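You operate a simulated robot arm through the tools that you are given. There is no shell and no other tool. Be economical: measure what you need, move in short steps, check, and stop when the job is done.

You are at the controls of a simulated robot arm. One attempt, no reset.

TASK
Bring the cabinet's air to the card's heat, proved by the probe.
Fine: shut the door, probe into the port, dial to the card's figure, then correct it till the probe display agrees; leave it running.

It is judged by the outcome, as a careful person would: the job done as asked, and still so three seconds after it is handed in. It fails if anything else is knocked over, pushed out of place, dropped, spilled or broken.

THE ROBOT
A 7-joint arm with a fingered hand on a trunk, on a base that drives. Base frame: it is fixed to the floor where the robot stands at the start and does not move with it; the origin is under the middle of the robot, x ahead of it, y to its left, z up. Lengths are in cm, angles in degrees, forces in N, time in s.
With the tool pointing down near the work surface it reaches from about 14 to 94 cm from the robot's upright axis, wherever it stands. Its first joint turns from -115.0 to 115.0 degrees. Places, roughly: cabinet vent slide [110, 0, 120]; probe port bore [100, -20, 120]; warming cabinet [110, -10, 100]; warming cabinet dial [90, -20, 90]; warming cabinet door [80, 0, 110]; white job card [80, -100, 90]. Payload 5 kg.
The tool frame sits at the grasp point between the pads (the TCP): z along the fingers, y along the line on which they close. The tips reach 3.2 cm beyond it. The gripper opens to 16 cm. The gripper's body begins 8.9 cm behind the TCP. The gripper is a hand of 4 fingers: y runs from the thumb to the fingers, the wrist lies at [0, 0, -26.7] in the tool frame, and closing takes about 1.5 s.
Orientation is that of the tool frame in the base frame, as [roll, pitch, yaw] about the fixed x, y, z axes, in that order (R = Rz(yaw) Ry(pitch) Rx(roll)). With the fingers straight down and closing along the base's y, the tool's x points along the base's -x, its y along +y and its z along -z.

THE INTERFACE
- The arm moves only by the tool play_rows. Its argument "targets" is a list of rows, each an object (a shift or turn left out is 0, a gripper value left out holds the last) with "dp": the shift along the tool's x, y, z in units of 400 mm (1.0 is 400 mm), a list of three; "rot": the turn, a rotation vector about the tool's x, y, z in units of 45 degrees (1.0 is 45 degrees), a list of three. In form: [{"dp": [dx, dy, dz], "rot": [ax, ay, az]}, ...]. A call has 1 to 8 rows; each row is the pose to reach, as a shift and turn from the pose commanded when the call began, along the tool's axes at that moment. "grip" is the finger opening in cm, from 0 to 16, set as the call begins (left out, the last holds). A call with a number of a shift or a turn outside -1 to 1 is refused whole. Rows are played at 5 a second. More than 5 cm and 8.6 degrees between two rows, or a gripper value outside its range, and nothing of the call is played. Where a pose cannot be reached the arm comes as near as it can. A force on the tool above 60 N (or 10 N above the force at the start of the call, whichever is more), or a blocked arm, ends the call early, and 0.2 s more pass. Each finger travels about 4.5 cm/s and halts on what it meets, pressing with about 32 N; the grip force reading is that of the motor and also rises with nothing between the fingers. The clock runs only during rows and for 0.2 s after the last one: add rows that repeat a pose to give the fingers time. It gives the time, the measured TCP pose, the force on the tool (base axes), the opening and the grip force at its end, in the units of the frame above (readings bear some noise), with the torque about the TCP (base axes, N m) and any sound that the robot's microphone picked up.
- Cameras (640 x 400 px; columns grow to the right, rows downward): "scene" is now at [2.81, 18.73, 206.81]; the picture's right is [-0.21, -0.98, 0.00], its down [-0.69, 0.15, -0.71] and it looks along [0.70, -0.15, -0.70] (base axes); focal length 274 px, centre (320, 200). "wrist" rides on the gripper at [8, -0.4, -11.4] in the tool frame; the picture's right is [0.05, 1.00, 0.00], its down [-0.82, 0.04, -0.58] and it looks along [-0.58, 0.03, 0.82] (tool axes); focal length 265 px, centre (320, 200). There is no depth. A picture from a camera that has moved, and an enlarged one, comes with that camera's place and axes in the base frame and with its lens. The place of the scene camera against the robot may be out by one fixed shift of up to 1.8 cm in any direction.
- capture(camera): a new picture of that camera. No time passes.
- raise_lower(by): slides the trunk up (or, below 0, down) by that many cm; the arm and the scene camera ride with it, the base frame stays. It gives what a move gives, with no picture.
- roll_base(legs): drives the robot by 1 to 6 legs, each [ahead, turn to the left] in cm and degrees, along the robot's own axes; the way and the turn of a leg run together, so that a leg with both is an arc; at most 150 cm and 180 degrees a leg. The arm and the cameras ride along, it lands a little off, and it stops where it bumps. It gives what a move gives.
- grasp_type(shape): the hand has 4 fingers and takes this shape, open, in about a second: jaw (thumb against the fingers, like two jaws); tri (thumb and two fingers); tip (a fingertip pinch); poke (one finger out to press); point (the index stretched); flat (the hand flat); cup (the hand cupped); fist (a fist). The gripper value then closes the fingers along that shape, each until it touches; the sizes above hold for jaw. It gives what a move gives, with no picture.
- turn_head(pan, tilt): turns the head with the scene camera to pan (to the left, within 155 degrees either way) and tilt (down, from -29 to 69), counted from straight ahead of the robot. It gives what a move gives.
- inspect(camera, box): a new picture of the part [left, top, right, bottom] of that camera's present view, enlarged. No time passes.
- finish_job(): hands the job in; it is judged then, once.

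Go step by step. Nothing tells you exact positions but the pictures and the camera data: compare them with the known pose of the tool, close in by small moves and look again before you grip or let go. The budget is 120 turns and 90 pictures, counting those below and the enlarged ones. Unless the task says otherwise, let go and move clear before handing in, and close with one line.

The tools are called after ">>>" as a command line: name --argument value ..., lists and objects as JSON in quotes. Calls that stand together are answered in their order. play_rows: Moves the arm, as the interface text tells. Its arguments: {"type":"object","properties":{"targets":{"type":"array","items":{"type":"object","properties":{"dp":{"type":"array","items":{"type":"number"}},"rot":{"type":"array","items":{"type":"number"}}}}},"grip":{"type":"number"}},"required":["targets"]} The other tools are called the same way: raise_lower (by) slides the trunk up or down; grasp_type (shape) gives the hand a shape; roll_base (legs) drives the base; turn_head (pan, tilt) turns the head that bears the scene camera; capture (camera) takes a picture; inspect (camera, box) takes an enlarged picture of a part of a camera's view; finish_job () hands the job in.

At the start:

```text
t: 0.0
ee_pos: [60.81, -25.16, 147.44]
orientation: [179.9, 0.0, 179.9]
force: [0.0, -1.0, 0.2]
moment: [0.03, 0.0, 0.0]
finger_gap: 15.98
grasp_force: 0.0
shape: jaw
trunk travel left (down, up): [-90.0, 9.0]
robot x, y, heading: [-0.14, -0.03, -0.0]
head pan, tilt: [-12.1, 44.7]
```

scene: 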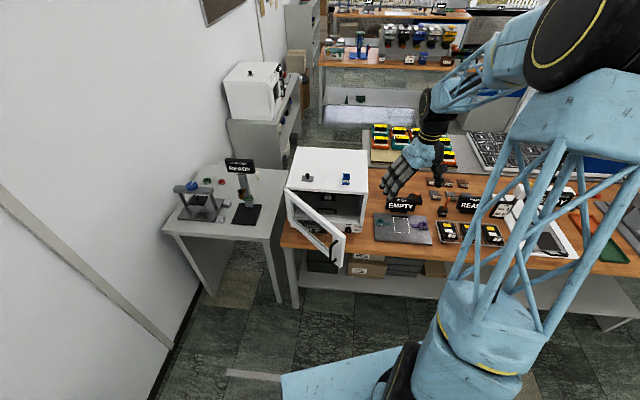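
wrist: 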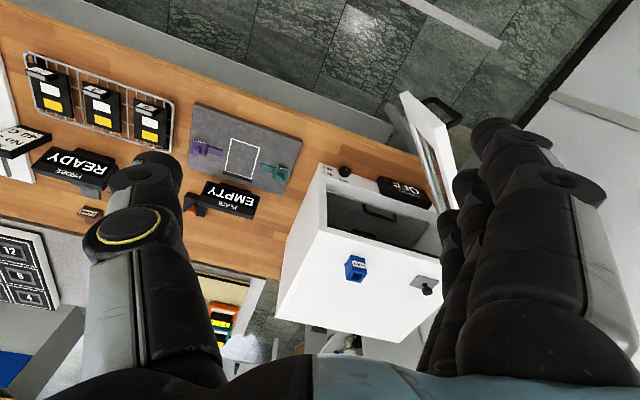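

The cabinet stands with its door open, a blue block and a vent slide on top, and a display and dial on its front. I'll look closer at the cabinet, the bench and the card.

>>> inspect --camera "scene" --box '[260, 130, 460, 280]'

>>> inspect --camera "wrist" --box '[160, 90, 480, 330]'

>>> inspect --camera "scene" --box '[420, 150, 640, 290]'

```text
2.67 times, centred on (360, 205) of scene
camera zoom: at [2.81, 18.73, 206.81], right [-0.21, -0.98, 0.0], down [-0.69, 0.15, -0.71], along [0.7, -0.15, -0.7], focal length 730 px, centre (213, 187)
```

zoom: 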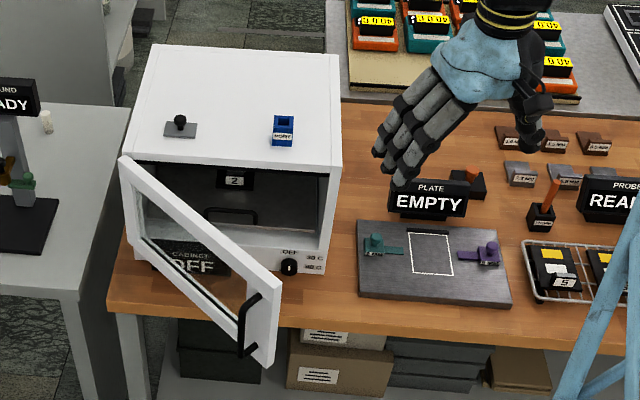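

```text
1.67 times, centred on (320, 210) of wrist
camera zoom: at [52.92, -25.62, 158.84], right [-0.05, 1.0, 0.0], down [0.82, 0.04, 0.58], along [0.58, 0.03, -0.82], focal length 442 px, centre (320, 183)
```

zoom: 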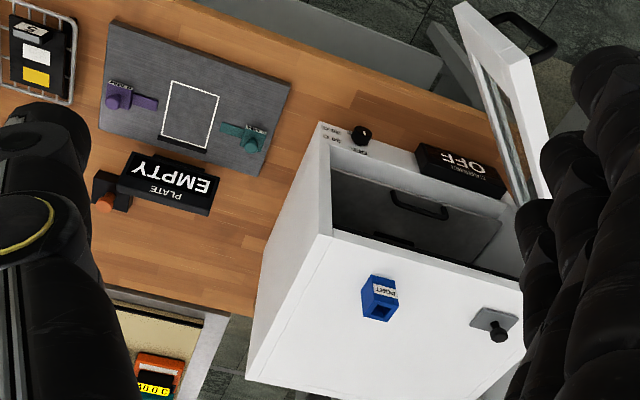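

```text
2.86 times, centred on (530, 220) of scene
camera zoom: at [2.81, 18.73, 206.81], right [-0.21, -0.98, 0.0], down [-0.69, 0.15, -0.71], along [0.7, -0.15, -0.7], focal length 782 px, centre (-280, 143)
```

zoom: 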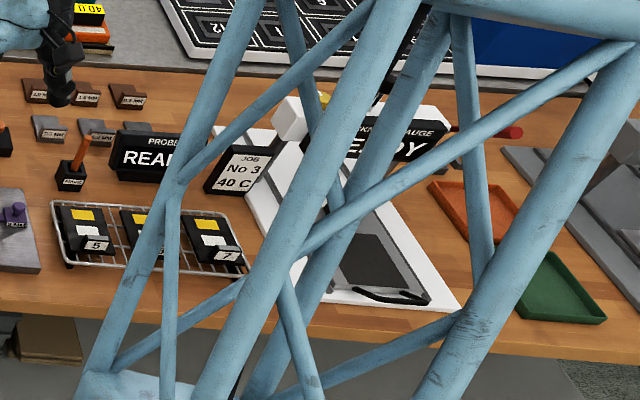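

The card reads job No 3, 40 C. I'll swing the hand to the right, above the bench, to look at the probe and its surroundings.

>>> play_rows --targets '[{"dp": [0, -0.12, 0]}, {"dp": [0, -0.24, 0]}, {"dp": [0, -0.36, 0]}, {"dp": [0, -0.48, 0]}, {"dp": [0, -0.6, 0]}, {"dp": [0, -0.72, 0]}, {"dp": [0, -0.84, 0]}, {"dp": [0, -0.96, 0]}]'

>>> capture --camera "wrist"

>>> capture --camera "scene"

```text
t: 1.8
ee_pos: [60.95, -64.01, 147.25]
orientation: [179.9, 0.0, -180.0]
force: [0.0, -0.5, -0.3]
moment: [0.09, 0.04, 0.0]
finger_gap: 15.99
grasp_force: 0.0
shape: jaw
trunk travel left (down, up): [-90.0, 9.0]
robot x, y, heading: [-0.11, 0.15, 0.1]
head pan, tilt: [-12.1, 44.7]
```

```text
84 pictures are left
camera wrist: at [52.93, -64.38, 158.66], right [-0.05, 1.0, 0.0], down [0.82, 0.04, 0.58], along [0.58, 0.03, -0.82], focal length 265 px, centre (320, 200)
```

wrist: 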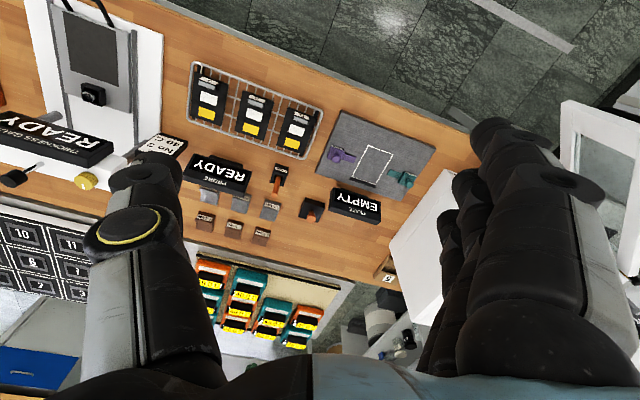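

```text
83 pictures are left
camera scene: at [2.86, 18.36, 206.84], right [-0.21, -0.98, 0.0], down [-0.69, 0.15, -0.71], along [0.69, -0.15, -0.7], focal length 274 px, centre (320, 200)
```

scene: 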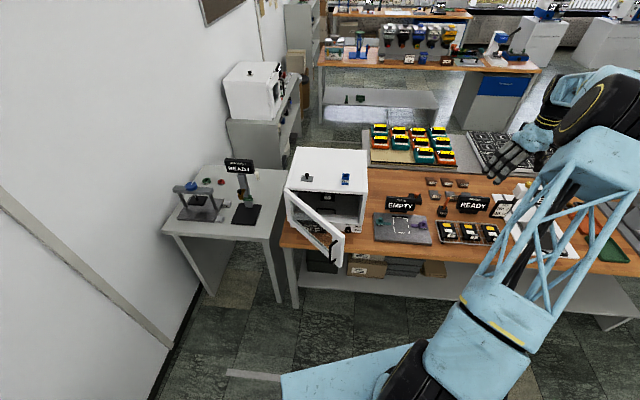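

>>> inspect --camera "wrist" --box '[180, 120, 350, 250]'

>>> inspect --camera "scene" --box '[370, 160, 530, 260]'

>>> inspect --camera "scene" --box '[275, 140, 375, 270]'

```text
3.08 times, centred on (265, 185) of wrist
camera zoom: at [52.93, -64.38, 158.66], right [-0.05, 1.0, 0.0], down [0.82, 0.04, 0.58], along [0.58, 0.03, -0.82], focal length 817 px, centre (489, 246)
```

zoom: 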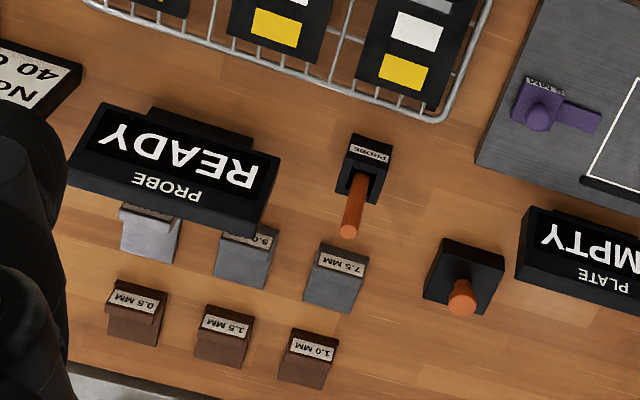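

```text
4.00 times, centred on (450, 210) of scene
camera zoom: at [2.86, 18.36, 206.84], right [-0.21, -0.98, 0.0], down [-0.69, 0.15, -0.71], along [0.69, -0.15, -0.7], focal length 1095 px, centre (-200, 160)
```

zoom: 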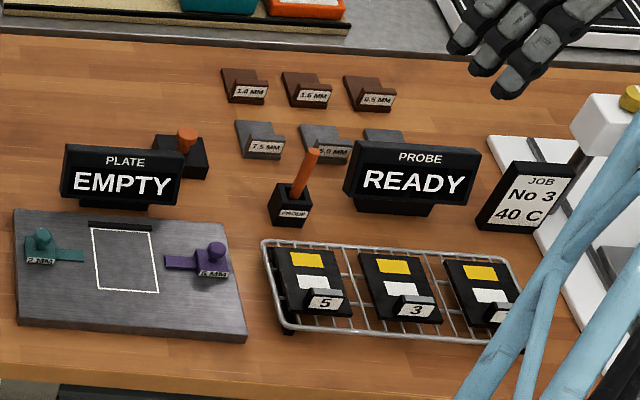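

```text
3.08 times, centred on (325, 205) of scene
camera zoom: at [2.86, 18.36, 206.84], right [-0.21, -0.98, 0.0], down [-0.69, 0.15, -0.71], along [0.69, -0.15, -0.7], focal length 842 px, centre (305, 185)
```

zoom: 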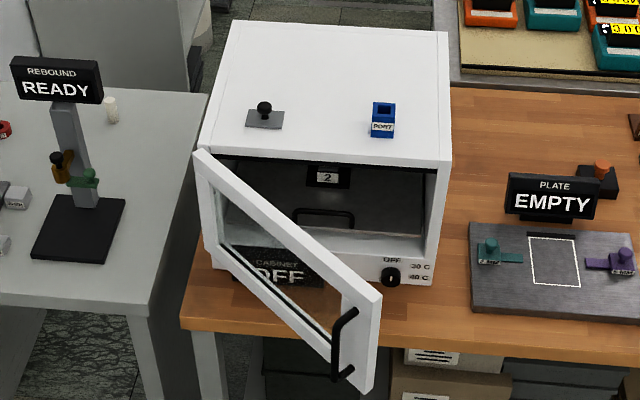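

The PROBE stands upright in its black holder at about [92,-74], the PORT is on the cabinet top at about [98,-16,122], and the bench and cabinet are yawed by about -15°. I'll bring the arm back in, then drive closer so that everything is within reach.

>>> play_rows --targets '[{"dp": [0, 0.12, 0]}, {"dp": [0, 0.24, 0]}, {"dp": [0, 0.36, 0]}, {"dp": [0, 0.48, 0]}, {"dp": [0, 0.6, 0]}, {"dp": [0, 0.72, 0]}, {"dp": [0, 0.84, 0]}, {"dp": [0, 0.96, 0]}]' --grip 0

>>> turn_head --pan -20 --tilt 68

>>> capture --camera "scene"

```text
t: 3.6
ee_pos: [60.93, -25.1, 147.43]
orientation: [-179.9, -0.1, 180.0]
force: [-0.1, 0.1, -0.2]
moment: [-0.06, 0.02, 0.02]
finger_gap: 0.01
grasp_force: 0.0
shape: jaw
trunk travel left (down, up): [-90.0, 9.0]
robot x, y, heading: [0.02, 0.07, -0.1]
head pan, tilt: [-12.1, 44.7]
```

```text
t: 4.5
ee_pos: [60.89, -25.23, 147.43]
orientation: [-179.9, 0.0, 179.9]
force: [0.1, 0.5, -0.4]
moment: [0.01, 0.03, -0.01]
finger_gap: 0.0
grasp_force: 31.4
shape: jaw
trunk travel left (down, up): [-90.0, 9.0]
robot x, y, heading: [-0.1, 0.34, -0.1]
head pan, tilt: [-20.0, 68.0]
```

```text
79 pictures are left
camera scene: at [0.17, 18.58, 203.94], right [-0.34, -0.94, 0.0], down [-0.87, 0.32, -0.38], along [0.35, -0.13, -0.93], focal length 274 px, centre (320, 200)
```

scene: 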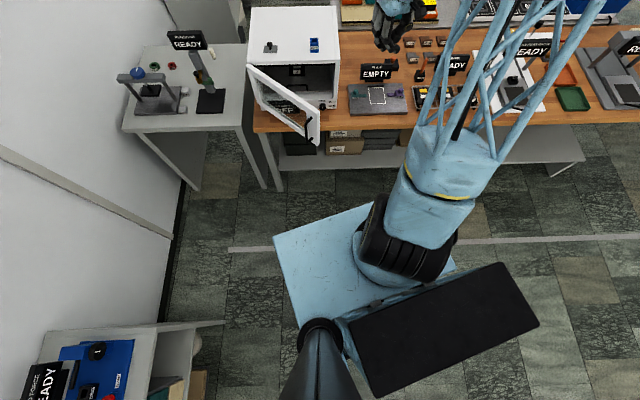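

The floor is clear. The base front is about 46 cm ahead and the bench edge about 80 cm away, so I'll drive diagonally right and square up to the bench.

>>> roll_base --legs '[[0, -52], [25, 0], [0, 37], [5, 0]]'

>>> turn_head --pan 10 --tilt 45

>>> capture --camera "scene"

>>> capture --camera "wrist"

```text
t: 11.1
ee_pos: [72.53, -61.18, 147.19]
orientation: [179.9, -0.1, 165.0]
force: [0.5, 0.6, -0.5]
moment: [-0.02, 0.11, 0.0]
finger_gap: 0.0
grasp_force: 32.4
shape: jaw
trunk travel left (down, up): [-90.0, 9.0]
robot x, y, heading: [20.09, -20.81, -15.0]
head pan, tilt: [-20.0, 68.0]
```

```text
t: 12.0
ee_pos: [72.5, -61.14, 147.29]
orientation: [-179.9, 0.0, 165.0]
force: [-0.7, 0.4, -0.2]
moment: [-0.01, -0.02, 0.0]
finger_gap: 0.0
grasp_force: 32.0
shape: jaw
trunk travel left (down, up): [-90.0, 9.0]
robot x, y, heading: [20.24, -20.8, -14.9]
head pan, tilt: [10.0, 45.0]
```

```text
78 pictures are left
camera scene: at [28.58, -0.25, 206.75], right [-0.09, -1.0, 0.0], down [-0.7, 0.06, -0.71], along [0.7, -0.06, -0.71], focal length 274 px, centre (320, 200)
```

scene: 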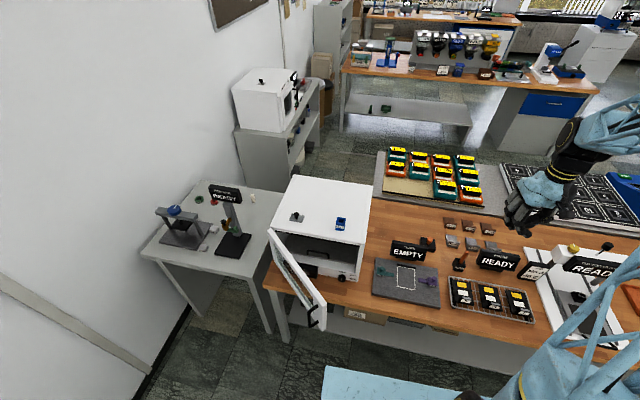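

```text
77 pictures are left
camera wrist: at [64.59, -59.41, 158.74], right [0.21, 0.98, 0.0], down [0.8, -0.17, 0.58], along [0.56, -0.12, -0.82], focal length 265 px, centre (320, 200)
```

wrist: 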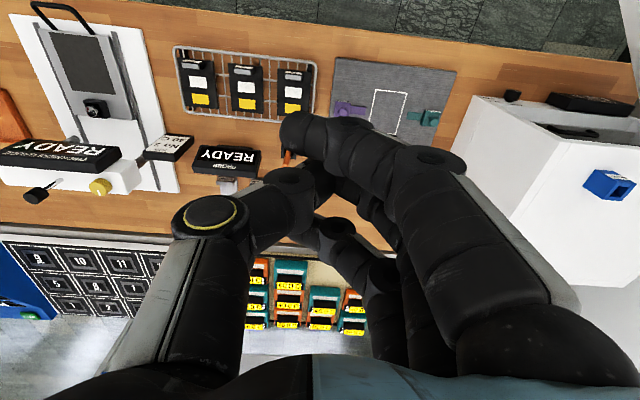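

Everything is in reach now, with the robot squared at heading -15°. I'll take the closed hand to the left, outside the door, still at height.

>>> play_rows --targets '[{"dp": [0.035, 0.115, 0]}, {"dp": [0.07, 0.23, 0]}, {"dp": [0.105, 0.345, 0]}, {"dp": [0.14, 0.46, 0]}, {"dp": [0.175, 0.575, 0]}, {"dp": [0.21, 0.69, 0]}, {"dp": [0.245, 0.805, 0]}, {"dp": [0.28, 0.92, 0]}]'

>>> play_rows --targets '[{"dp": [0.035, 0.115, 0]}, {"dp": [0.07, 0.23, 0]}, {"dp": [0.105, 0.345, 0]}, {"dp": [0.14, 0.46, 0]}, {"dp": [0.16, 0.575, 0]}, {"dp": [0.17, 0.69, 0]}, {"dp": [0.17, 0.76, 0]}]'

>>> capture --camera "scene"

>>> capture --camera "wrist"

```text
t: 13.8
ee_pos: [71.09, -22.33, 147.42]
orientation: [-179.9, -0.1, 164.9]
force: [0.5, 0.3, -0.7]
moment: [-0.06, 0.01, 0.01]
finger_gap: 0.02
grasp_force: 32.2
shape: jaw
trunk travel left (down, up): [-90.0, 9.0]
robot x, y, heading: [20.04, -20.94, -15.3]
head pan, tilt: [10.0, 45.0]
```

```text
t: 15.4
ee_pos: [72.45, 8.65, 147.18]
orientation: [180.0, 0.1, 165.0]
force: [-0.4, -0.3, -1.1]
moment: [-0.04, -0.02, 0.01]
finger_gap: 0.0
grasp_force: 31.7
shape: jaw
trunk travel left (down, up): [-90.0, 9.0]
robot x, y, heading: [20.22, -20.81, -15.2]
head pan, tilt: [10.0, 45.0]
```

```text
76 pictures are left
camera scene: at [28.58, -0.11, 206.74], right [-0.09, -1.0, 0.0], down [-0.7, 0.06, -0.71], along [0.7, -0.06, -0.71], focal length 274 px, centre (320, 200)
```

scene: 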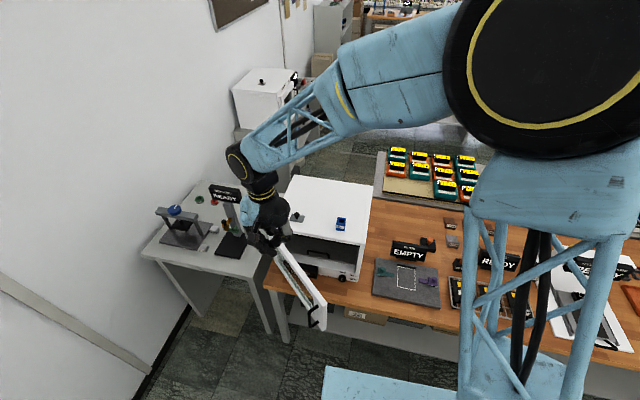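

```text
75 pictures are left
camera wrist: at [64.65, 10.31, 158.7], right [0.21, 0.98, 0.0], down [0.8, -0.17, 0.58], along [0.56, -0.12, -0.82], focal length 265 px, centre (320, 200)
```

wrist: 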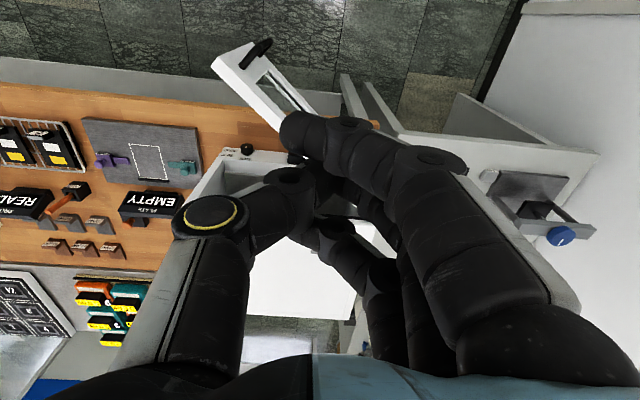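

The closed fingers are now outside the door's outer face, at about (a 68, b 27). I'll lower the hand beside the door.

>>> play_rows --targets '[{"dp": [0, 0, 0.11]}, {"dp": [0, 0, 0.22]}, {"dp": [0, 0, 0.33]}, {"dp": [0, 0, 0.44]}, {"dp": [0, 0, 0.55]}, {"dp": [0, 0, 0.66]}, {"dp": [0, 0, 0.77]}, {"dp": [0, 0, 0.88]}]'

>>> capture --camera "scene"

>>> capture --camera "wrist"

```text
t: 17.2
ee_pos: [72.44, 8.79, 112.07]
orientation: [180.0, 0.1, 165.0]
force: [-0.2, 0.3, -1.1]
moment: [-0.03, -0.02, -0.01]
finger_gap: 0.0
grasp_force: 32.3
shape: jaw
trunk travel left (down, up): [-90.0, 9.0]
robot x, y, heading: [20.52, -20.91, -15.2]
head pan, tilt: [10.0, 45.0]
```

```text
74 pictures are left
camera scene: at [28.68, 0.01, 206.73], right [-0.09, -1.0, 0.0], down [-0.71, 0.06, -0.71], along [0.7, -0.06, -0.71], focal length 274 px, centre (320, 200)
```

scene: 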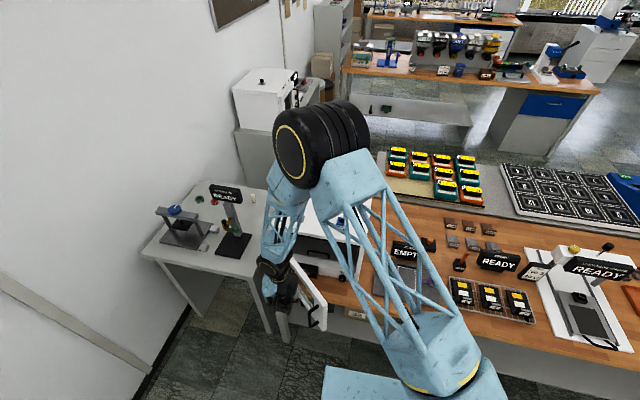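

```text
73 pictures are left
camera wrist: at [64.65, 10.42, 123.56], right [0.21, 0.98, 0.0], down [0.8, -0.17, 0.58], along [0.56, -0.12, -0.82], focal length 265 px, centre (320, 200)
```

wrist: 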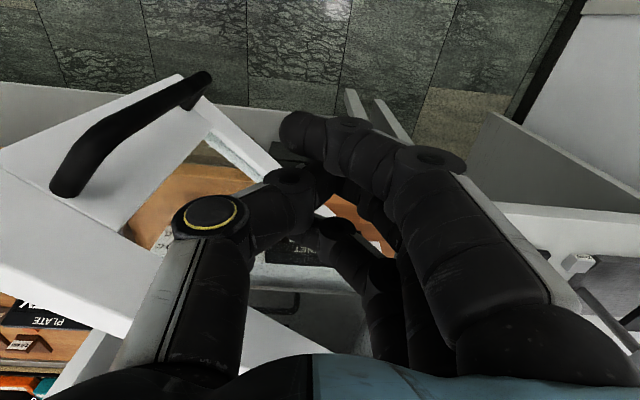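

The fingers are beside the outer face, clear of the handle. I'll push along an arc about the hinge, towards closing.

>>> play_rows --targets '[{"dp": [-0.02, -0.0375, 0]}, {"dp": [-0.0425, -0.073, 0]}, {"dp": [-0.0675, -0.1075, 0]}, {"dp": [-0.094, -0.14, 0]}, {"dp": [-0.1225, -0.171, 0]}, {"dp": [-0.1525, -0.2, 0]}, {"dp": [-0.185, -0.2275, 0]}, {"dp": [-0.219, -0.2525, 0]}]'

>>> capture --camera "wrist"

```text
t: 19.0
ee_pos: [78.31, -3.56, 112.1]
orientation: [179.9, 0.0, 165.0]
force: [-1.0, -0.4, 0.6]
moment: [0.02, 0.03, 0.0]
finger_gap: 0.01
grasp_force: 32.2
shape: jaw
trunk travel left (down, up): [-90.0, 9.0]
robot x, y, heading: [20.24, -20.94, -15.3]
head pan, tilt: [10.0, 45.0]
```

```text
72 pictures are left
camera wrist: at [70.45, -1.86, 123.58], right [0.21, 0.98, 0.0], down [0.8, -0.17, 0.58], along [0.56, -0.12, -0.82], focal length 265 px, centre (320, 200)
```

wrist: 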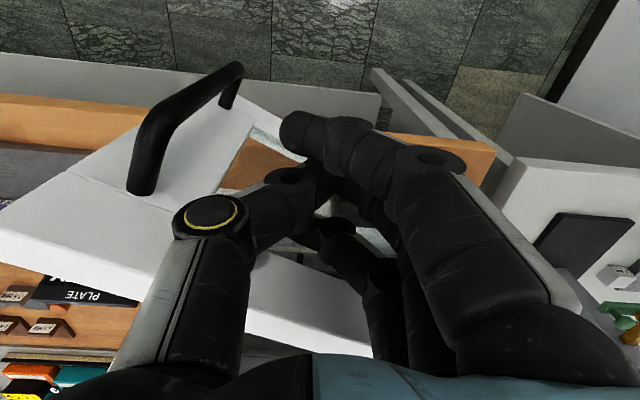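

The door swings with the hand. I'll continue along the arc towards closed; the move stops if force builds up.

>>> play_rows --targets '[{"dp": [-0.035, -0.0225, 0]}, {"dp": [-0.072, -0.0425, 0]}, {"dp": [-0.11, -0.0625, 0]}, {"dp": [-0.148, -0.0775, 0]}, {"dp": [-0.188, -0.091, 0]}, {"dp": [-0.229, -0.1025, 0]}, {"dp": [-0.27, -0.1125, 0]}, {"dp": [-0.312, -0.1175, 0]}]'

>>> capture --camera "wrist"

>>> capture --camera "scene"

```text
t: 20.8
ee_pos: [88.06, -10.77, 112.08]
orientation: [-179.7, -0.4, 165.2]
force: [-52.8, 14.8, 7.6]
moment: [-0.32, -2.03, 1.66]
finger_gap: 0.01
grasp_force: 31.8
shape: jaw
trunk travel left (down, up): [-90.0, 9.0]
robot x, y, heading: [20.03, -20.95, -15.0]
head pan, tilt: [10.0, 45.0]
```

```text
71 pictures are left
camera wrist: at [80.28, -9.17, 123.61], right [0.2, 0.98, 0.0], down [0.8, -0.16, 0.57], along [0.56, -0.12, -0.82], focal length 265 px, centre (320, 200)
```

wrist: 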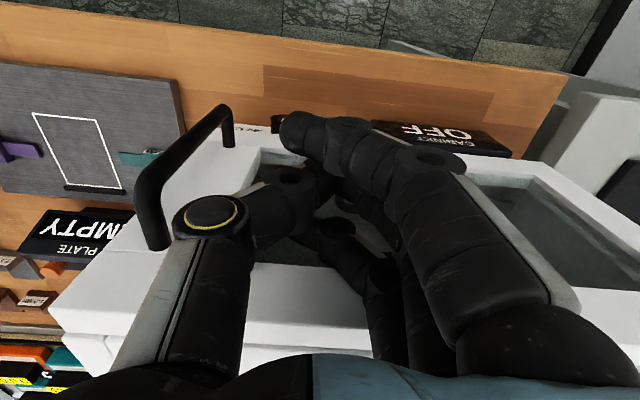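

```text
70 pictures are left
camera scene: at [27.71, 0.09, 206.76], right [-0.09, -1.0, 0.0], down [-0.7, 0.06, -0.71], along [0.71, -0.06, -0.7], focal length 274 px, centre (320, 200)
```

scene: 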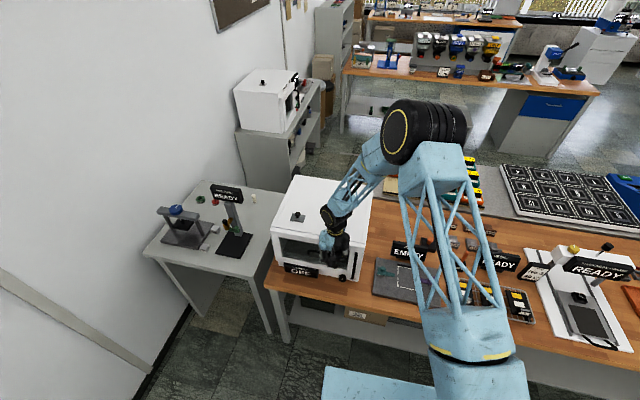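

The force rose to 53 N, so the door seems shut against the cabinet. I'll back off, rise and check.

>>> play_rows --targets '[{"dp": [0.05, 0.0, 0]}, {"dp": [0.15, 0, 0]}, {"dp": [0.25, 0, 0]}, {"dp": [0.25, 0, -0.12]}, {"dp": [0.25, 0, -0.24]}, {"dp": [0.25, 0, -0.36]}, {"dp": [0.25, 0, -0.48]}, {"dp": [0.25, 0, -0.6]}]'

>>> inspect --camera "wrist" --box '[100, 20, 580, 320]'

>>> inspect --camera "scene" --box '[250, 160, 410, 300]'

```text
t: 22.6
ee_pos: [79.2, -8.68, 136.34]
orientation: [180.0, -0.1, 165.0]
force: [-0.3, 0.3, 0.6]
moment: [0.01, -0.05, 0.01]
finger_gap: 0.03
grasp_force: 31.9
shape: jaw
trunk travel left (down, up): [-90.0, 9.0]
robot x, y, heading: [19.9, -20.59, -15.1]
head pan, tilt: [10.0, 45.0]
```

```text
1.33 times, centred on (340, 170) of wrist
camera zoom: at [71.38, -7.01, 147.78], right [0.21, 0.98, 0.0], down [0.8, -0.17, 0.58], along [0.56, -0.12, -0.82], focal length 354 px, centre (293, 240)
```

zoom: 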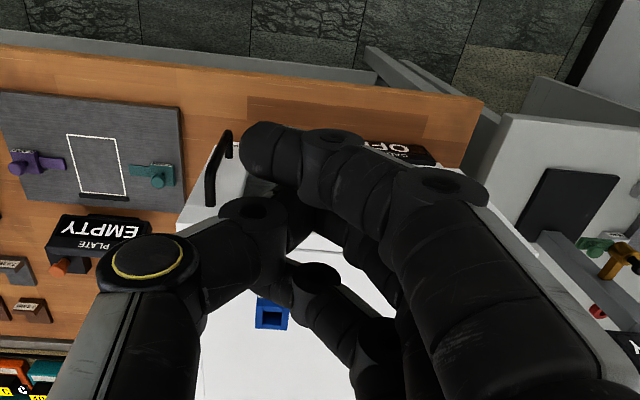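

```text
2.86 times, centred on (330, 230) of scene
camera zoom: at [28.28, -0.26, 206.77], right [-0.09, -1.0, 0.0], down [-0.7, 0.06, -0.71], along [0.71, -0.06, -0.71], focal length 782 px, centre (291, 114)
```

zoom: 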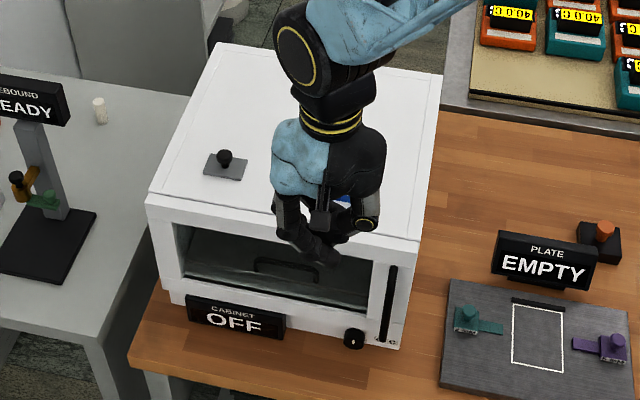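

The door is shut flush and the cabinet still reads OFF. Next comes the probe: I'll move high over the bench towards [92,-74].

>>> play_rows --targets '[{"dp": [-0.02, -0.1, 0]}, {"dp": [-0.05, -0.2, 0]}, {"dp": [-0.08, -0.3, 0]}, {"dp": [-0.11, -0.4, 0]}, {"dp": [-0.14, -0.5, 0]}, {"dp": [-0.17, -0.6, 0]}, {"dp": [-0.2, -0.7, 0]}, {"dp": [-0.23, -0.8, 0]}]' --grip 7

>>> play_rows --targets '[{"dp": [-0.03, -0.1, 0]}, {"dp": [-0.06, -0.2, 0]}, {"dp": [-0.09, -0.3, 0]}, {"dp": [-0.12, -0.4, 0]}, {"dp": [-0.16, -0.5, 0]}, {"dp": [-0.2, -0.6, 0]}, {"dp": [-0.25, -0.7, 0]}]'

>>> capture --camera "wrist"

>>> capture --camera "scene"

```text
t: 24.4
ee_pos: [79.9, -42.2, 136.07]
orientation: [179.9, 0.0, 165.0]
force: [-0.8, -1.1, 0.0]
moment: [0.04, 0.01, 0.0]
finger_gap: 6.98
grasp_force: 0.2
shape: jaw
trunk travel left (down, up): [-90.0, 9.0]
robot x, y, heading: [20.2, -20.56, -15.0]
head pan, tilt: [10.0, 45.0]
```

```text
t: 26.0
ee_pos: [82.44, -71.89, 135.97]
orientation: [179.9, -0.1, 165.0]
force: [-0.2, 1.2, -0.2]
moment: [0.03, 0.04, 0.01]
finger_gap: 7.01
grasp_force: 0.1
shape: jaw
trunk travel left (down, up): [-90.0, 9.0]
robot x, y, heading: [20.1, -20.58, -15.2]
head pan, tilt: [10.0, 45.0]
```

```text
67 pictures are left
camera wrist: at [74.6, -70.21, 147.4], right [0.21, 0.98, 0.0], down [0.8, -0.17, 0.58], along [0.56, -0.12, -0.82], focal length 265 px, centre (320, 200)
```

wrist: 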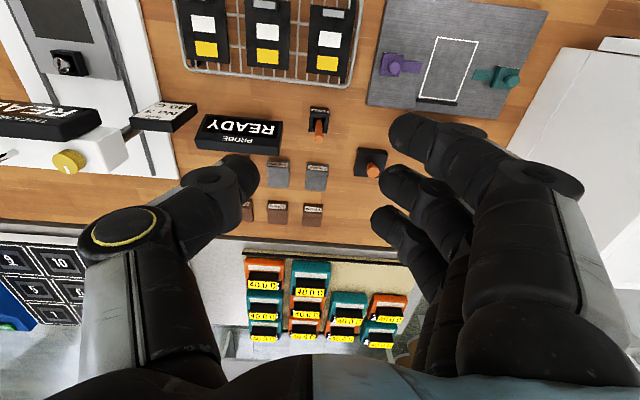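

```text
66 pictures are left
camera scene: at [28.6, -0.49, 206.78], right [-0.09, -1.0, 0.0], down [-0.7, 0.06, -0.71], along [0.7, -0.06, -0.71], focal length 274 px, centre (320, 200)
```

scene: 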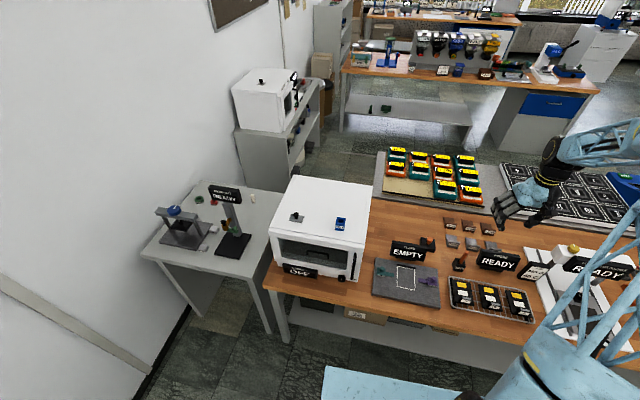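

The probe rod stands at about [92,-74.2], with its tip near z 101. I'll move over it with a 5 cm opening and descend part way.

>>> play_rows --targets '[{"dp": [-0.12, 0.003, 0]}, {"dp": [-0.246, 0.006, 0]}, {"dp": [-0.246, 0.006, 0.12]}, {"dp": [-0.246, 0.006, 0.24]}, {"dp": [-0.246, 0.006, 0.36]}, {"dp": [-0.246, 0.006, 0.48]}, {"dp": [-0.246, 0.006, 0.58]}, {"dp": [-0.246, 0.006, 0.58]}]' --grip 5

>>> capture --camera "wrist"

>>> inspect --camera "scene" --box '[420, 180, 580, 310]'

```text
refused: row 2 steps farther than a row can; nothing moved
```

```text
65 pictures are left
camera wrist: at [74.6, -70.21, 147.4], right [0.21, 0.98, 0.0], down [0.8, -0.17, 0.58], along [0.56, -0.12, -0.82], focal length 265 px, centre (320, 200)
```

wrist: 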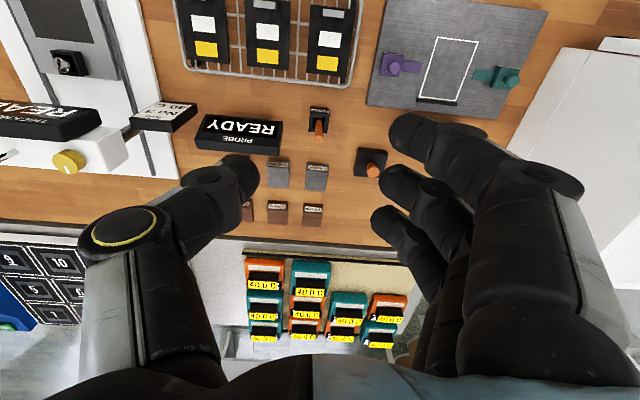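

```text
3.08 times, centred on (500, 245) of scene
camera zoom: at [28.6, -0.49, 206.78], right [-0.09, -1.0, 0.0], down [-0.7, 0.06, -0.71], along [0.7, -0.06, -0.71], focal length 842 px, centre (-234, 62)
```

zoom: 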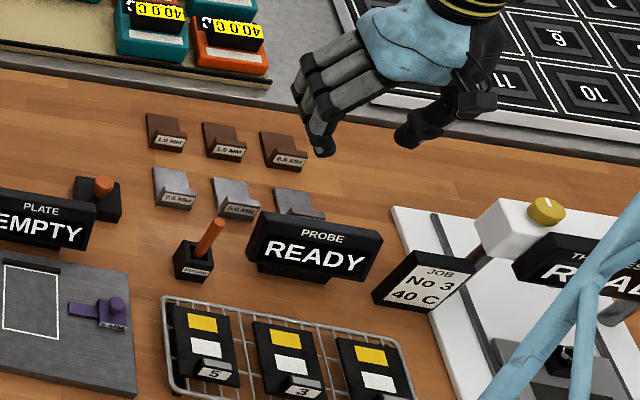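

One step was a touch too long and nothing moved. I'll resend it with even steps.

>>> play_rows --targets '[{"dp": [-0.123, 0.003, 0]}, {"dp": [-0.246, 0.006, 0]}, {"dp": [-0.246, 0.006, 0.12]}, {"dp": [-0.246, 0.006, 0.24]}, {"dp": [-0.246, 0.006, 0.36]}, {"dp": [-0.246, 0.006, 0.48]}, {"dp": [-0.246, 0.006, 0.58]}, {"dp": [-0.246, 0.006, 0.58]}]' --grip 5

>>> capture --camera "wrist"

>>> inspect --camera "scene" --box '[420, 180, 580, 310]'

```text
t: 27.8
ee_pos: [92.08, -73.92, 113.0]
orientation: [180.0, 0.1, 165.1]
force: [-0.1, -0.4, -0.3]
moment: [0.01, -0.01, 0.05]
finger_gap: 5.05
grasp_force: 0.0
shape: jaw
trunk travel left (down, up): [-90.0, 9.0]
robot x, y, heading: [19.62, -20.86, -15.2]
head pan, tilt: [10.0, 45.0]
```

```text
63 pictures are left
camera wrist: at [84.22, -72.25, 124.33], right [0.21, 0.98, 0.0], down [0.8, -0.17, 0.58], along [0.56, -0.12, -0.82], focal length 265 px, centre (320, 200)
```

wrist: 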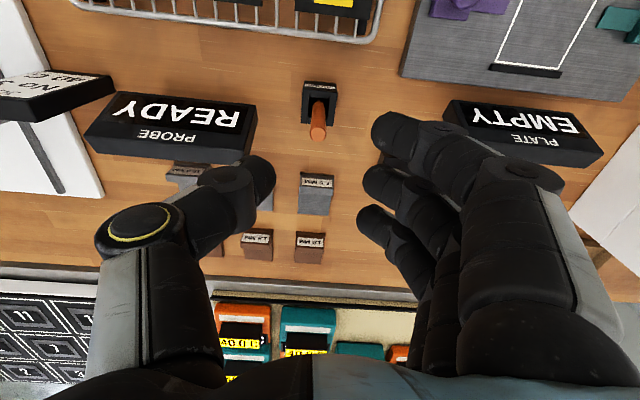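

```text
3.08 times, centred on (500, 245) of scene
camera zoom: at [28.48, -0.17, 206.76], right [-0.09, -1.0, 0.0], down [-0.7, 0.06, -0.71], along [0.7, -0.06, -0.71], focal length 842 px, centre (-234, 62)
```

zoom: 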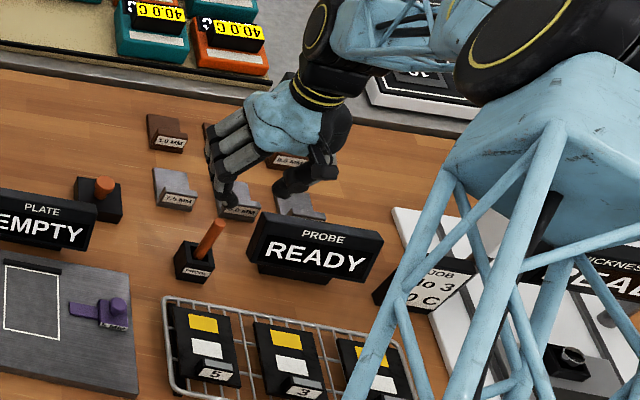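

The hand is centred over the rod and clear of the sign. I'll descend around it.

>>> play_rows --targets '[{"dp": [-0.007, -0.008, 0.08]}, {"dp": [-0.007, -0.008, 0.16]}, {"dp": [-0.007, -0.008, 0.23]}, {"dp": [-0.007, -0.008, 0.29]}, {"dp": [-0.007, -0.008, 0.34]}, {"dp": [-0.007, -0.008, 0.375]}]'

>>> capture --camera "wrist"

```text
t: 29.2
ee_pos: [92.21, -74.34, 97.83]
orientation: [-180.0, 0.0, 165.0]
force: [-0.4, -0.2, 0.0]
moment: [-0.03, 0.04, -0.03]
finger_gap: 5.03
grasp_force: 0.1
shape: jaw
trunk travel left (down, up): [-90.0, 9.0]
robot x, y, heading: [20.01, -20.6, -14.8]
head pan, tilt: [10.0, 45.0]
```

```text
61 pictures are left
camera wrist: at [84.35, -72.59, 109.29], right [0.21, 0.98, 0.0], down [0.8, -0.17, 0.58], along [0.56, -0.12, -0.82], focal length 265 px, centre (320, 200)
```

wrist: 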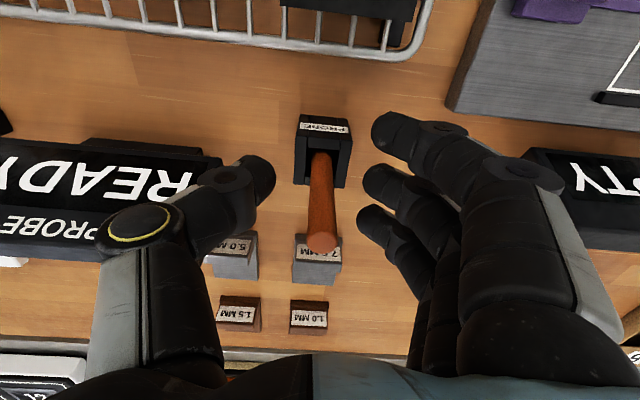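

The rod sits between thumb and fingers. I'll close on it.

>>> play_rows --targets '[{"dp": [0, 0, 0]}, {"dp": [0, 0, 0]}, {"dp": [0, 0, 0]}, {"dp": [0, 0, 0]}, {"dp": [0, 0, 0]}, {"dp": [0, 0, 0]}, {"dp": [0, 0, 0]}, {"dp": [0, 0, 0]}]' --grip 0

>>> capture --camera "wrist"

```text
t: 31.0
ee_pos: [92.2, -74.32, 97.8]
orientation: [180.0, 0.0, 165.1]
force: [-0.7, -0.6, 0.0]
moment: [0.01, -0.03, 0.01]
finger_gap: 0.01
grasp_force: 32.0
shape: jaw
trunk travel left (down, up): [-90.0, 9.0]
robot x, y, heading: [20.16, -20.93, -15.2]
head pan, tilt: [10.0, 45.0]
```

```text
60 pictures are left
camera wrist: at [84.34, -72.58, 109.32], right [0.21, 0.98, 0.0], down [0.8, -0.17, 0.58], along [0.56, -0.12, -0.82], focal length 265 px, centre (320, 200)
```

wrist: 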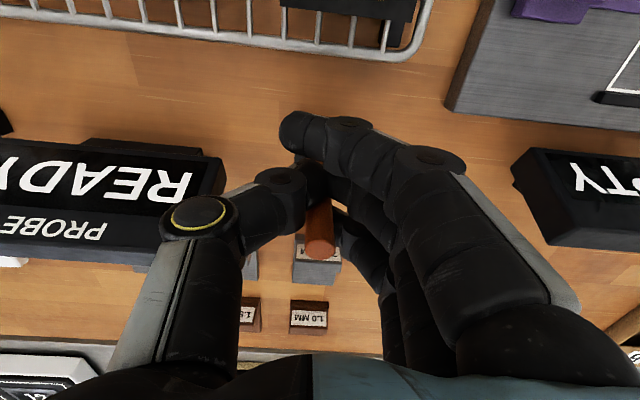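

The reading says the gap is zero though the rod is amid the fingers. I'll lift slightly to see whether it is held.

>>> play_rows --targets '[{"dp": [0, 0, -0.04]}, {"dp": [0, 0, -0.08]}]'

>>> inspect --camera "wrist" --box '[220, 80, 420, 280]'

>>> inspect --camera "scene" --box '[420, 200, 520, 300]'

```text
t: 31.6
ee_pos: [92.11, -74.2, 101.11]
orientation: [180.0, 0.0, 165.0]
force: [0.9, 0.0, 0.1]
moment: [0.0, 0.0, -0.03]
finger_gap: 0.02
grasp_force: 32.0
shape: jaw
trunk travel left (down, up): [-90.0, 9.0]
robot x, y, heading: [20.32, -20.86, -15.0]
head pan, tilt: [10.0, 45.0]
```

```text
2.00 times, centred on (320, 180) of wrist
camera zoom: at [84.31, -72.59, 112.51], right [0.21, 0.98, 0.0], down [0.8, -0.17, 0.58], along [0.56, -0.12, -0.82], focal length 531 px, centre (320, 240)
```

zoom: 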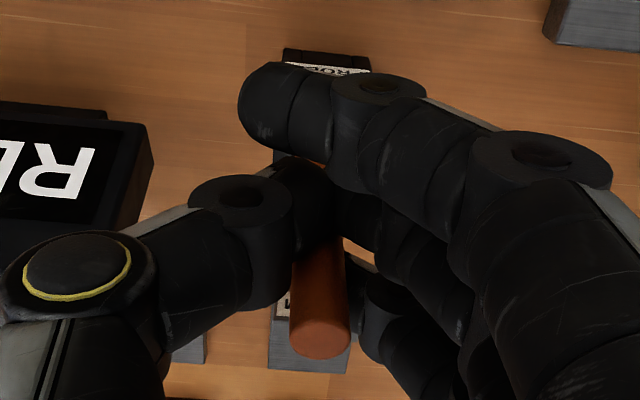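

```text
4.00 times, centred on (470, 250) of scene
camera zoom: at [28.51, -0.22, 206.75], right [-0.09, -1.0, 0.0], down [-0.7, 0.06, -0.71], along [0.7, -0.06, -0.71], focal length 1095 px, centre (-280, 0)
```

zoom: 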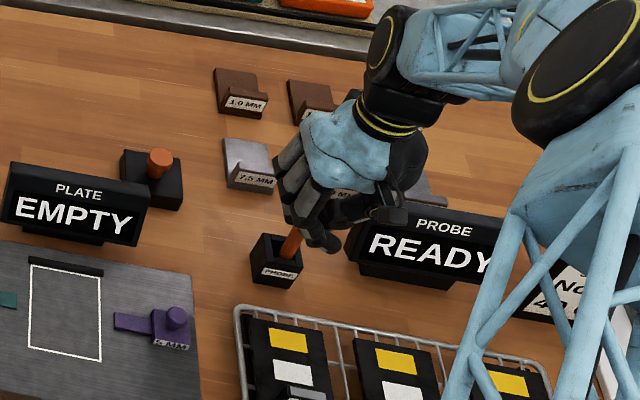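

The rod's tip kept its place in the wrist view while the hand rose 3 cm, so it is held. I'll lift further and look at it.

>>> play_rows --targets '[{"dp": [0, 0, -0.07]}, {"dp": [0, 0, -0.14]}, {"dp": [0, 0, -0.22]}, {"dp": [0, 0, -0.31]}, {"dp": [0, 0, -0.41]}, {"dp": [0, 0, -0.52]}, {"dp": [0, 0, -0.63]}, {"dp": [0, 0, -0.74]}]'

>>> inspect --camera "wrist" --box '[200, 40, 440, 280]'

>>> inspect --camera "scene" --box '[420, 140, 560, 280]'

```text
t: 33.4
ee_pos: [92.17, -74.27, 130.84]
orientation: [-180.0, 0.0, 164.9]
force: [-0.7, -0.2, 1.0]
moment: [-0.02, -0.02, 0.0]
finger_gap: 0.0
grasp_force: 31.6
shape: jaw
trunk travel left (down, up): [-90.0, 9.0]
robot x, y, heading: [19.78, -21.11, -15.0]
head pan, tilt: [10.0, 45.0]
```

```text
1.67 times, centred on (320, 160) of wrist
camera zoom: at [84.32, -72.6, 142.29], right [0.21, 0.98, 0.0], down [0.8, -0.17, 0.58], along [0.56, -0.12, -0.82], focal length 442 px, centre (320, 267)
```

zoom: 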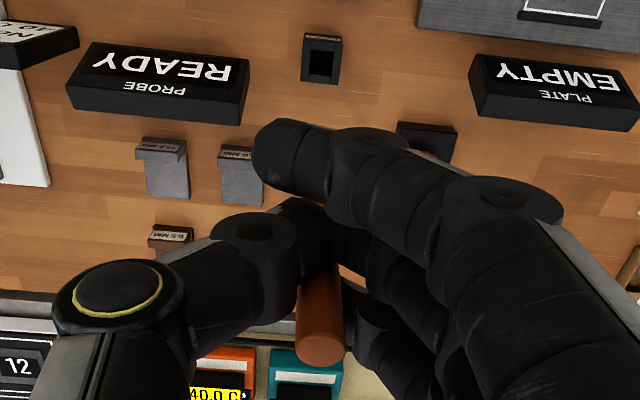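

```text
2.86 times, centred on (490, 210) of scene
camera zoom: at [28.41, -0.12, 206.75], right [-0.09, -1.0, 0.0], down [-0.7, 0.06, -0.71], along [0.7, -0.06, -0.71], focal length 782 px, centre (-166, 171)
```

zoom: 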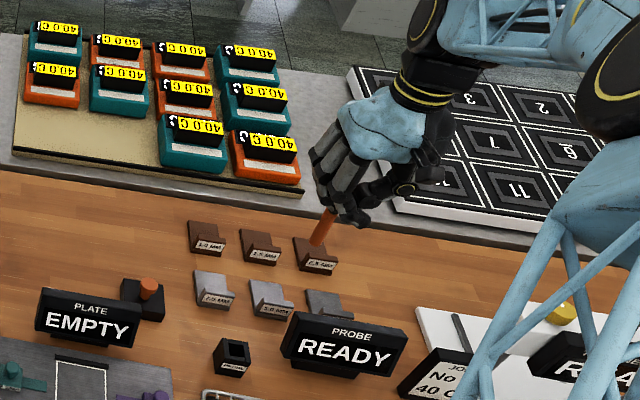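

The probe is held and about 12.5 cm long, with its lower end about 9 cm below the TCP. I'll check its tilt with an enlarged view.

>>> inspect --camera "scene" --box '[520, 190, 560, 230]'

>>> inspect --camera "scene" --box '[320, 205, 360, 245]'

```text
10.00 times, centred on (540, 210) of scene
camera zoom: at [28.41, -0.12, 206.75], right [-0.09, -1.0, 0.0], down [-0.7, 0.06, -0.71], along [0.7, -0.06, -0.71], focal length 2738 px, centre (-1880, 100)
```

zoom: 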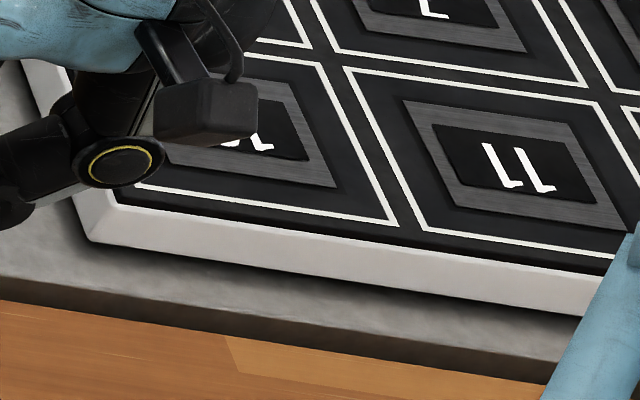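

```text
10.00 times, centred on (340, 225) of scene
camera zoom: at [28.41, -0.12, 206.75], right [-0.09, -1.0, 0.0], down [-0.7, 0.06, -0.71], along [0.7, -0.06, -0.71], focal length 2738 px, centre (120, -50)
```

zoom: 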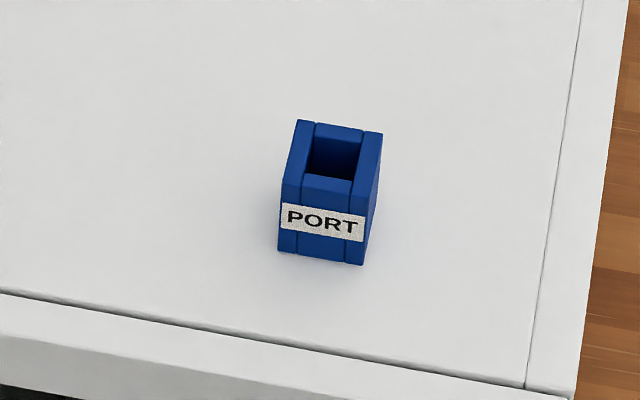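

>>> inspect --camera "scene" --box '[470, 195, 510, 235]'

```text
10.00 times, centred on (490, 215) of scene
camera zoom: at [28.41, -0.12, 206.75], right [-0.09, -1.0, 0.0], down [-0.7, 0.06, -0.71], along [0.7, -0.06, -0.71], focal length 2738 px, centre (-1380, 50)
```

zoom: 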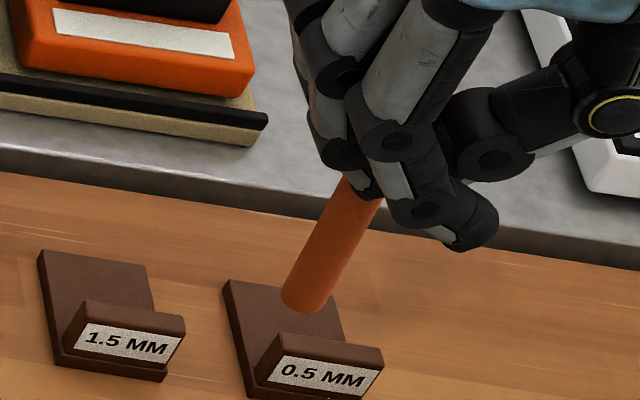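

The probe leans a few degrees, with its bottom towards the robot. I'll tilt the hand to bring it upright and carry it, raised, to above the port.

>>> play_rows --targets '[{"dp": [0, 0, -0.1], "rot": [0, -0.06, 0]}, {"dp": [0, 0.03, -0.2], "rot": [0, -0.12, 0]}, {"dp": [0.02, 0.14, -0.26], "rot": [0, -0.12, 0]}, {"dp": [0.05, 0.25, -0.26], "rot": [0, -0.12, 0]}, {"dp": [0.08, 0.36, -0.26], "rot": [0, -0.12, 0]}, {"dp": [0.11, 0.47, -0.26], "rot": [0, -0.12, 0]}, {"dp": [0.13, 0.58, -0.26], "rot": [0, -0.12, 0]}, {"dp": [0.15, 0.69, -0.26], "rot": [0, -0.12, 0]}]'

>>> capture --camera "wrist"

>>> inspect --camera "scene" --box '[360, 120, 460, 220]'

```text
refused: row 3 steps farther than a row can; nothing moved
```

```text
52 pictures are left
camera wrist: at [84.32, -72.6, 142.29], right [0.21, 0.98, 0.0], down [0.8, -0.17, 0.58], along [0.56, -0.12, -0.82], focal length 265 px, centre (320, 200)
```

wrist: 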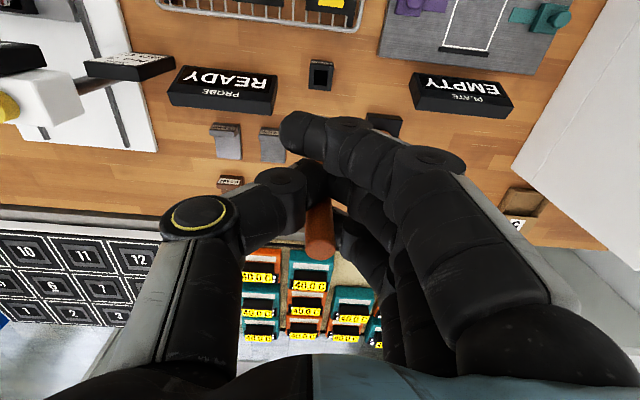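

```text
4.00 times, centred on (410, 170) of scene
camera zoom: at [28.41, -0.12, 206.75], right [-0.09, -1.0, 0.0], down [-0.7, 0.06, -0.71], along [0.7, -0.06, -0.71], focal length 1095 px, centre (-40, 320)
```

zoom: 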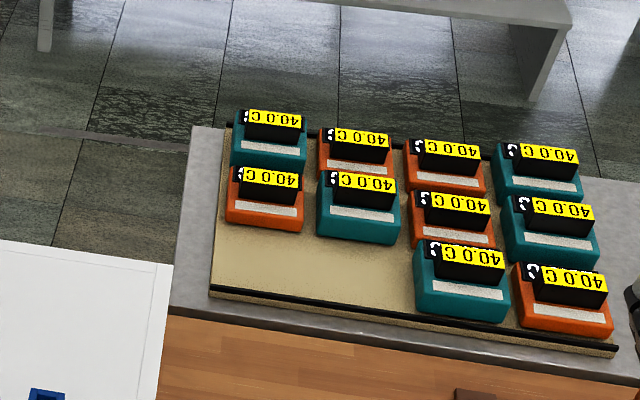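

The step was again a bit too long. I'll resend it with smaller ones.

>>> play_rows --targets '[{"dp": [0, 0, -0.115], "rot": [0, -0.06, 0]}, {"dp": [0, 0, -0.23], "rot": [0, -0.12, 0]}, {"dp": [0.02, 0.11, -0.23], "rot": [0, -0.12, 0]}, {"dp": [0.04, 0.22, -0.23], "rot": [0, -0.12, 0]}, {"dp": [0.06, 0.33, -0.23], "rot": [0, -0.12, 0]}, {"dp": [0.08, 0.44, -0.23], "rot": [0, -0.12, 0]}, {"dp": [0.1, 0.55, -0.23], "rot": [0, -0.12, 0]}, {"dp": [0.12, 0.66, -0.23], "rot": [0, -0.12, 0]}]'

```text
t: 35.2
ee_pos: [94.31, -47.36, 140.03]
orientation: [-179.8, 5.4, 165.0]
force: [0.7, 0.8, -0.1]
moment: [-0.05, 0.01, -0.02]
finger_gap: 0.0
grasp_force: 32.0
shape: jaw
trunk travel left (down, up): [-90.0, 9.0]
robot x, y, heading: [20.34, -20.66, -15.1]
head pan, tilt: [10.0, 45.0]
```

>>> play_rows --targets '[{"dp": [0.016, 0.112, 0]}, {"dp": [0.032, 0.225, 0]}, {"dp": [0.048, 0.337, 0]}, {"dp": [0.063, 0.45, 0]}, {"dp": [0.079, 0.562, 0]}, {"dp": [0.094, 0.675, 0]}, {"dp": [0.11, 0.787, 0]}]'

>>> capture --camera "wrist"

>>> inspect --camera "scene" --box '[310, 165, 370, 235]'

```text
t: 36.8
ee_pos: [98.35, -15.74, 139.55]
orientation: [-179.9, 5.5, 165.0]
force: [0.4, 0.6, 0.4]
moment: [-0.04, 0.03, -0.01]
finger_gap: 0.01
grasp_force: 31.8
shape: jaw
trunk travel left (down, up): [-90.0, 9.0]
robot x, y, heading: [20.12, -20.65, -15.2]
head pan, tilt: [10.0, 45.0]
```

```text
50 pictures are left
camera wrist: at [89.5, -13.92, 150.12], right [0.21, 0.98, -0.01], down [0.74, -0.16, 0.65], along [0.64, -0.14, -0.76], focal length 265 px, centre (320, 200)
```

wrist: 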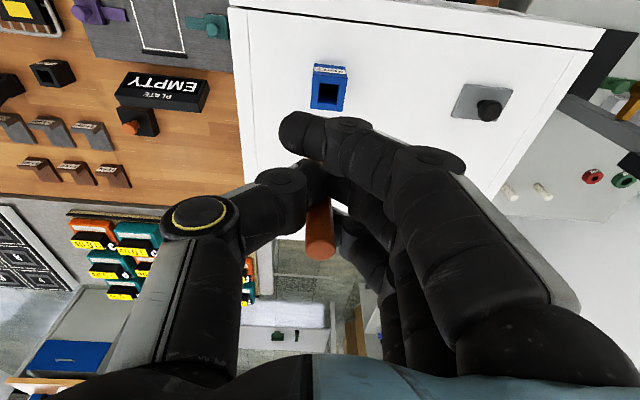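

```text
5.71 times, centred on (340, 200) of scene
camera zoom: at [28.59, 0.06, 206.72], right [-0.09, -1.0, 0.0], down [-0.7, 0.06, -0.71], along [0.7, -0.06, -0.71], focal length 1565 px, centre (206, 200)
```

zoom: 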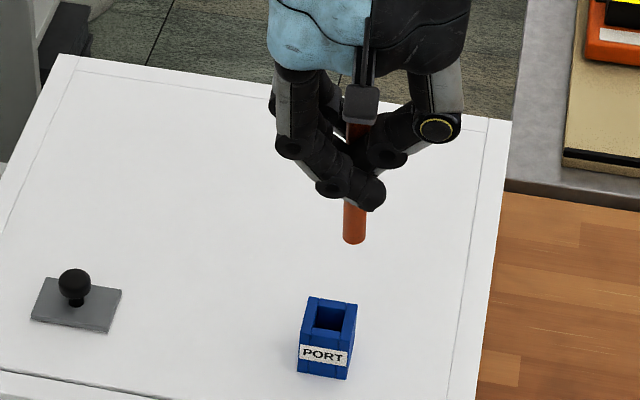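

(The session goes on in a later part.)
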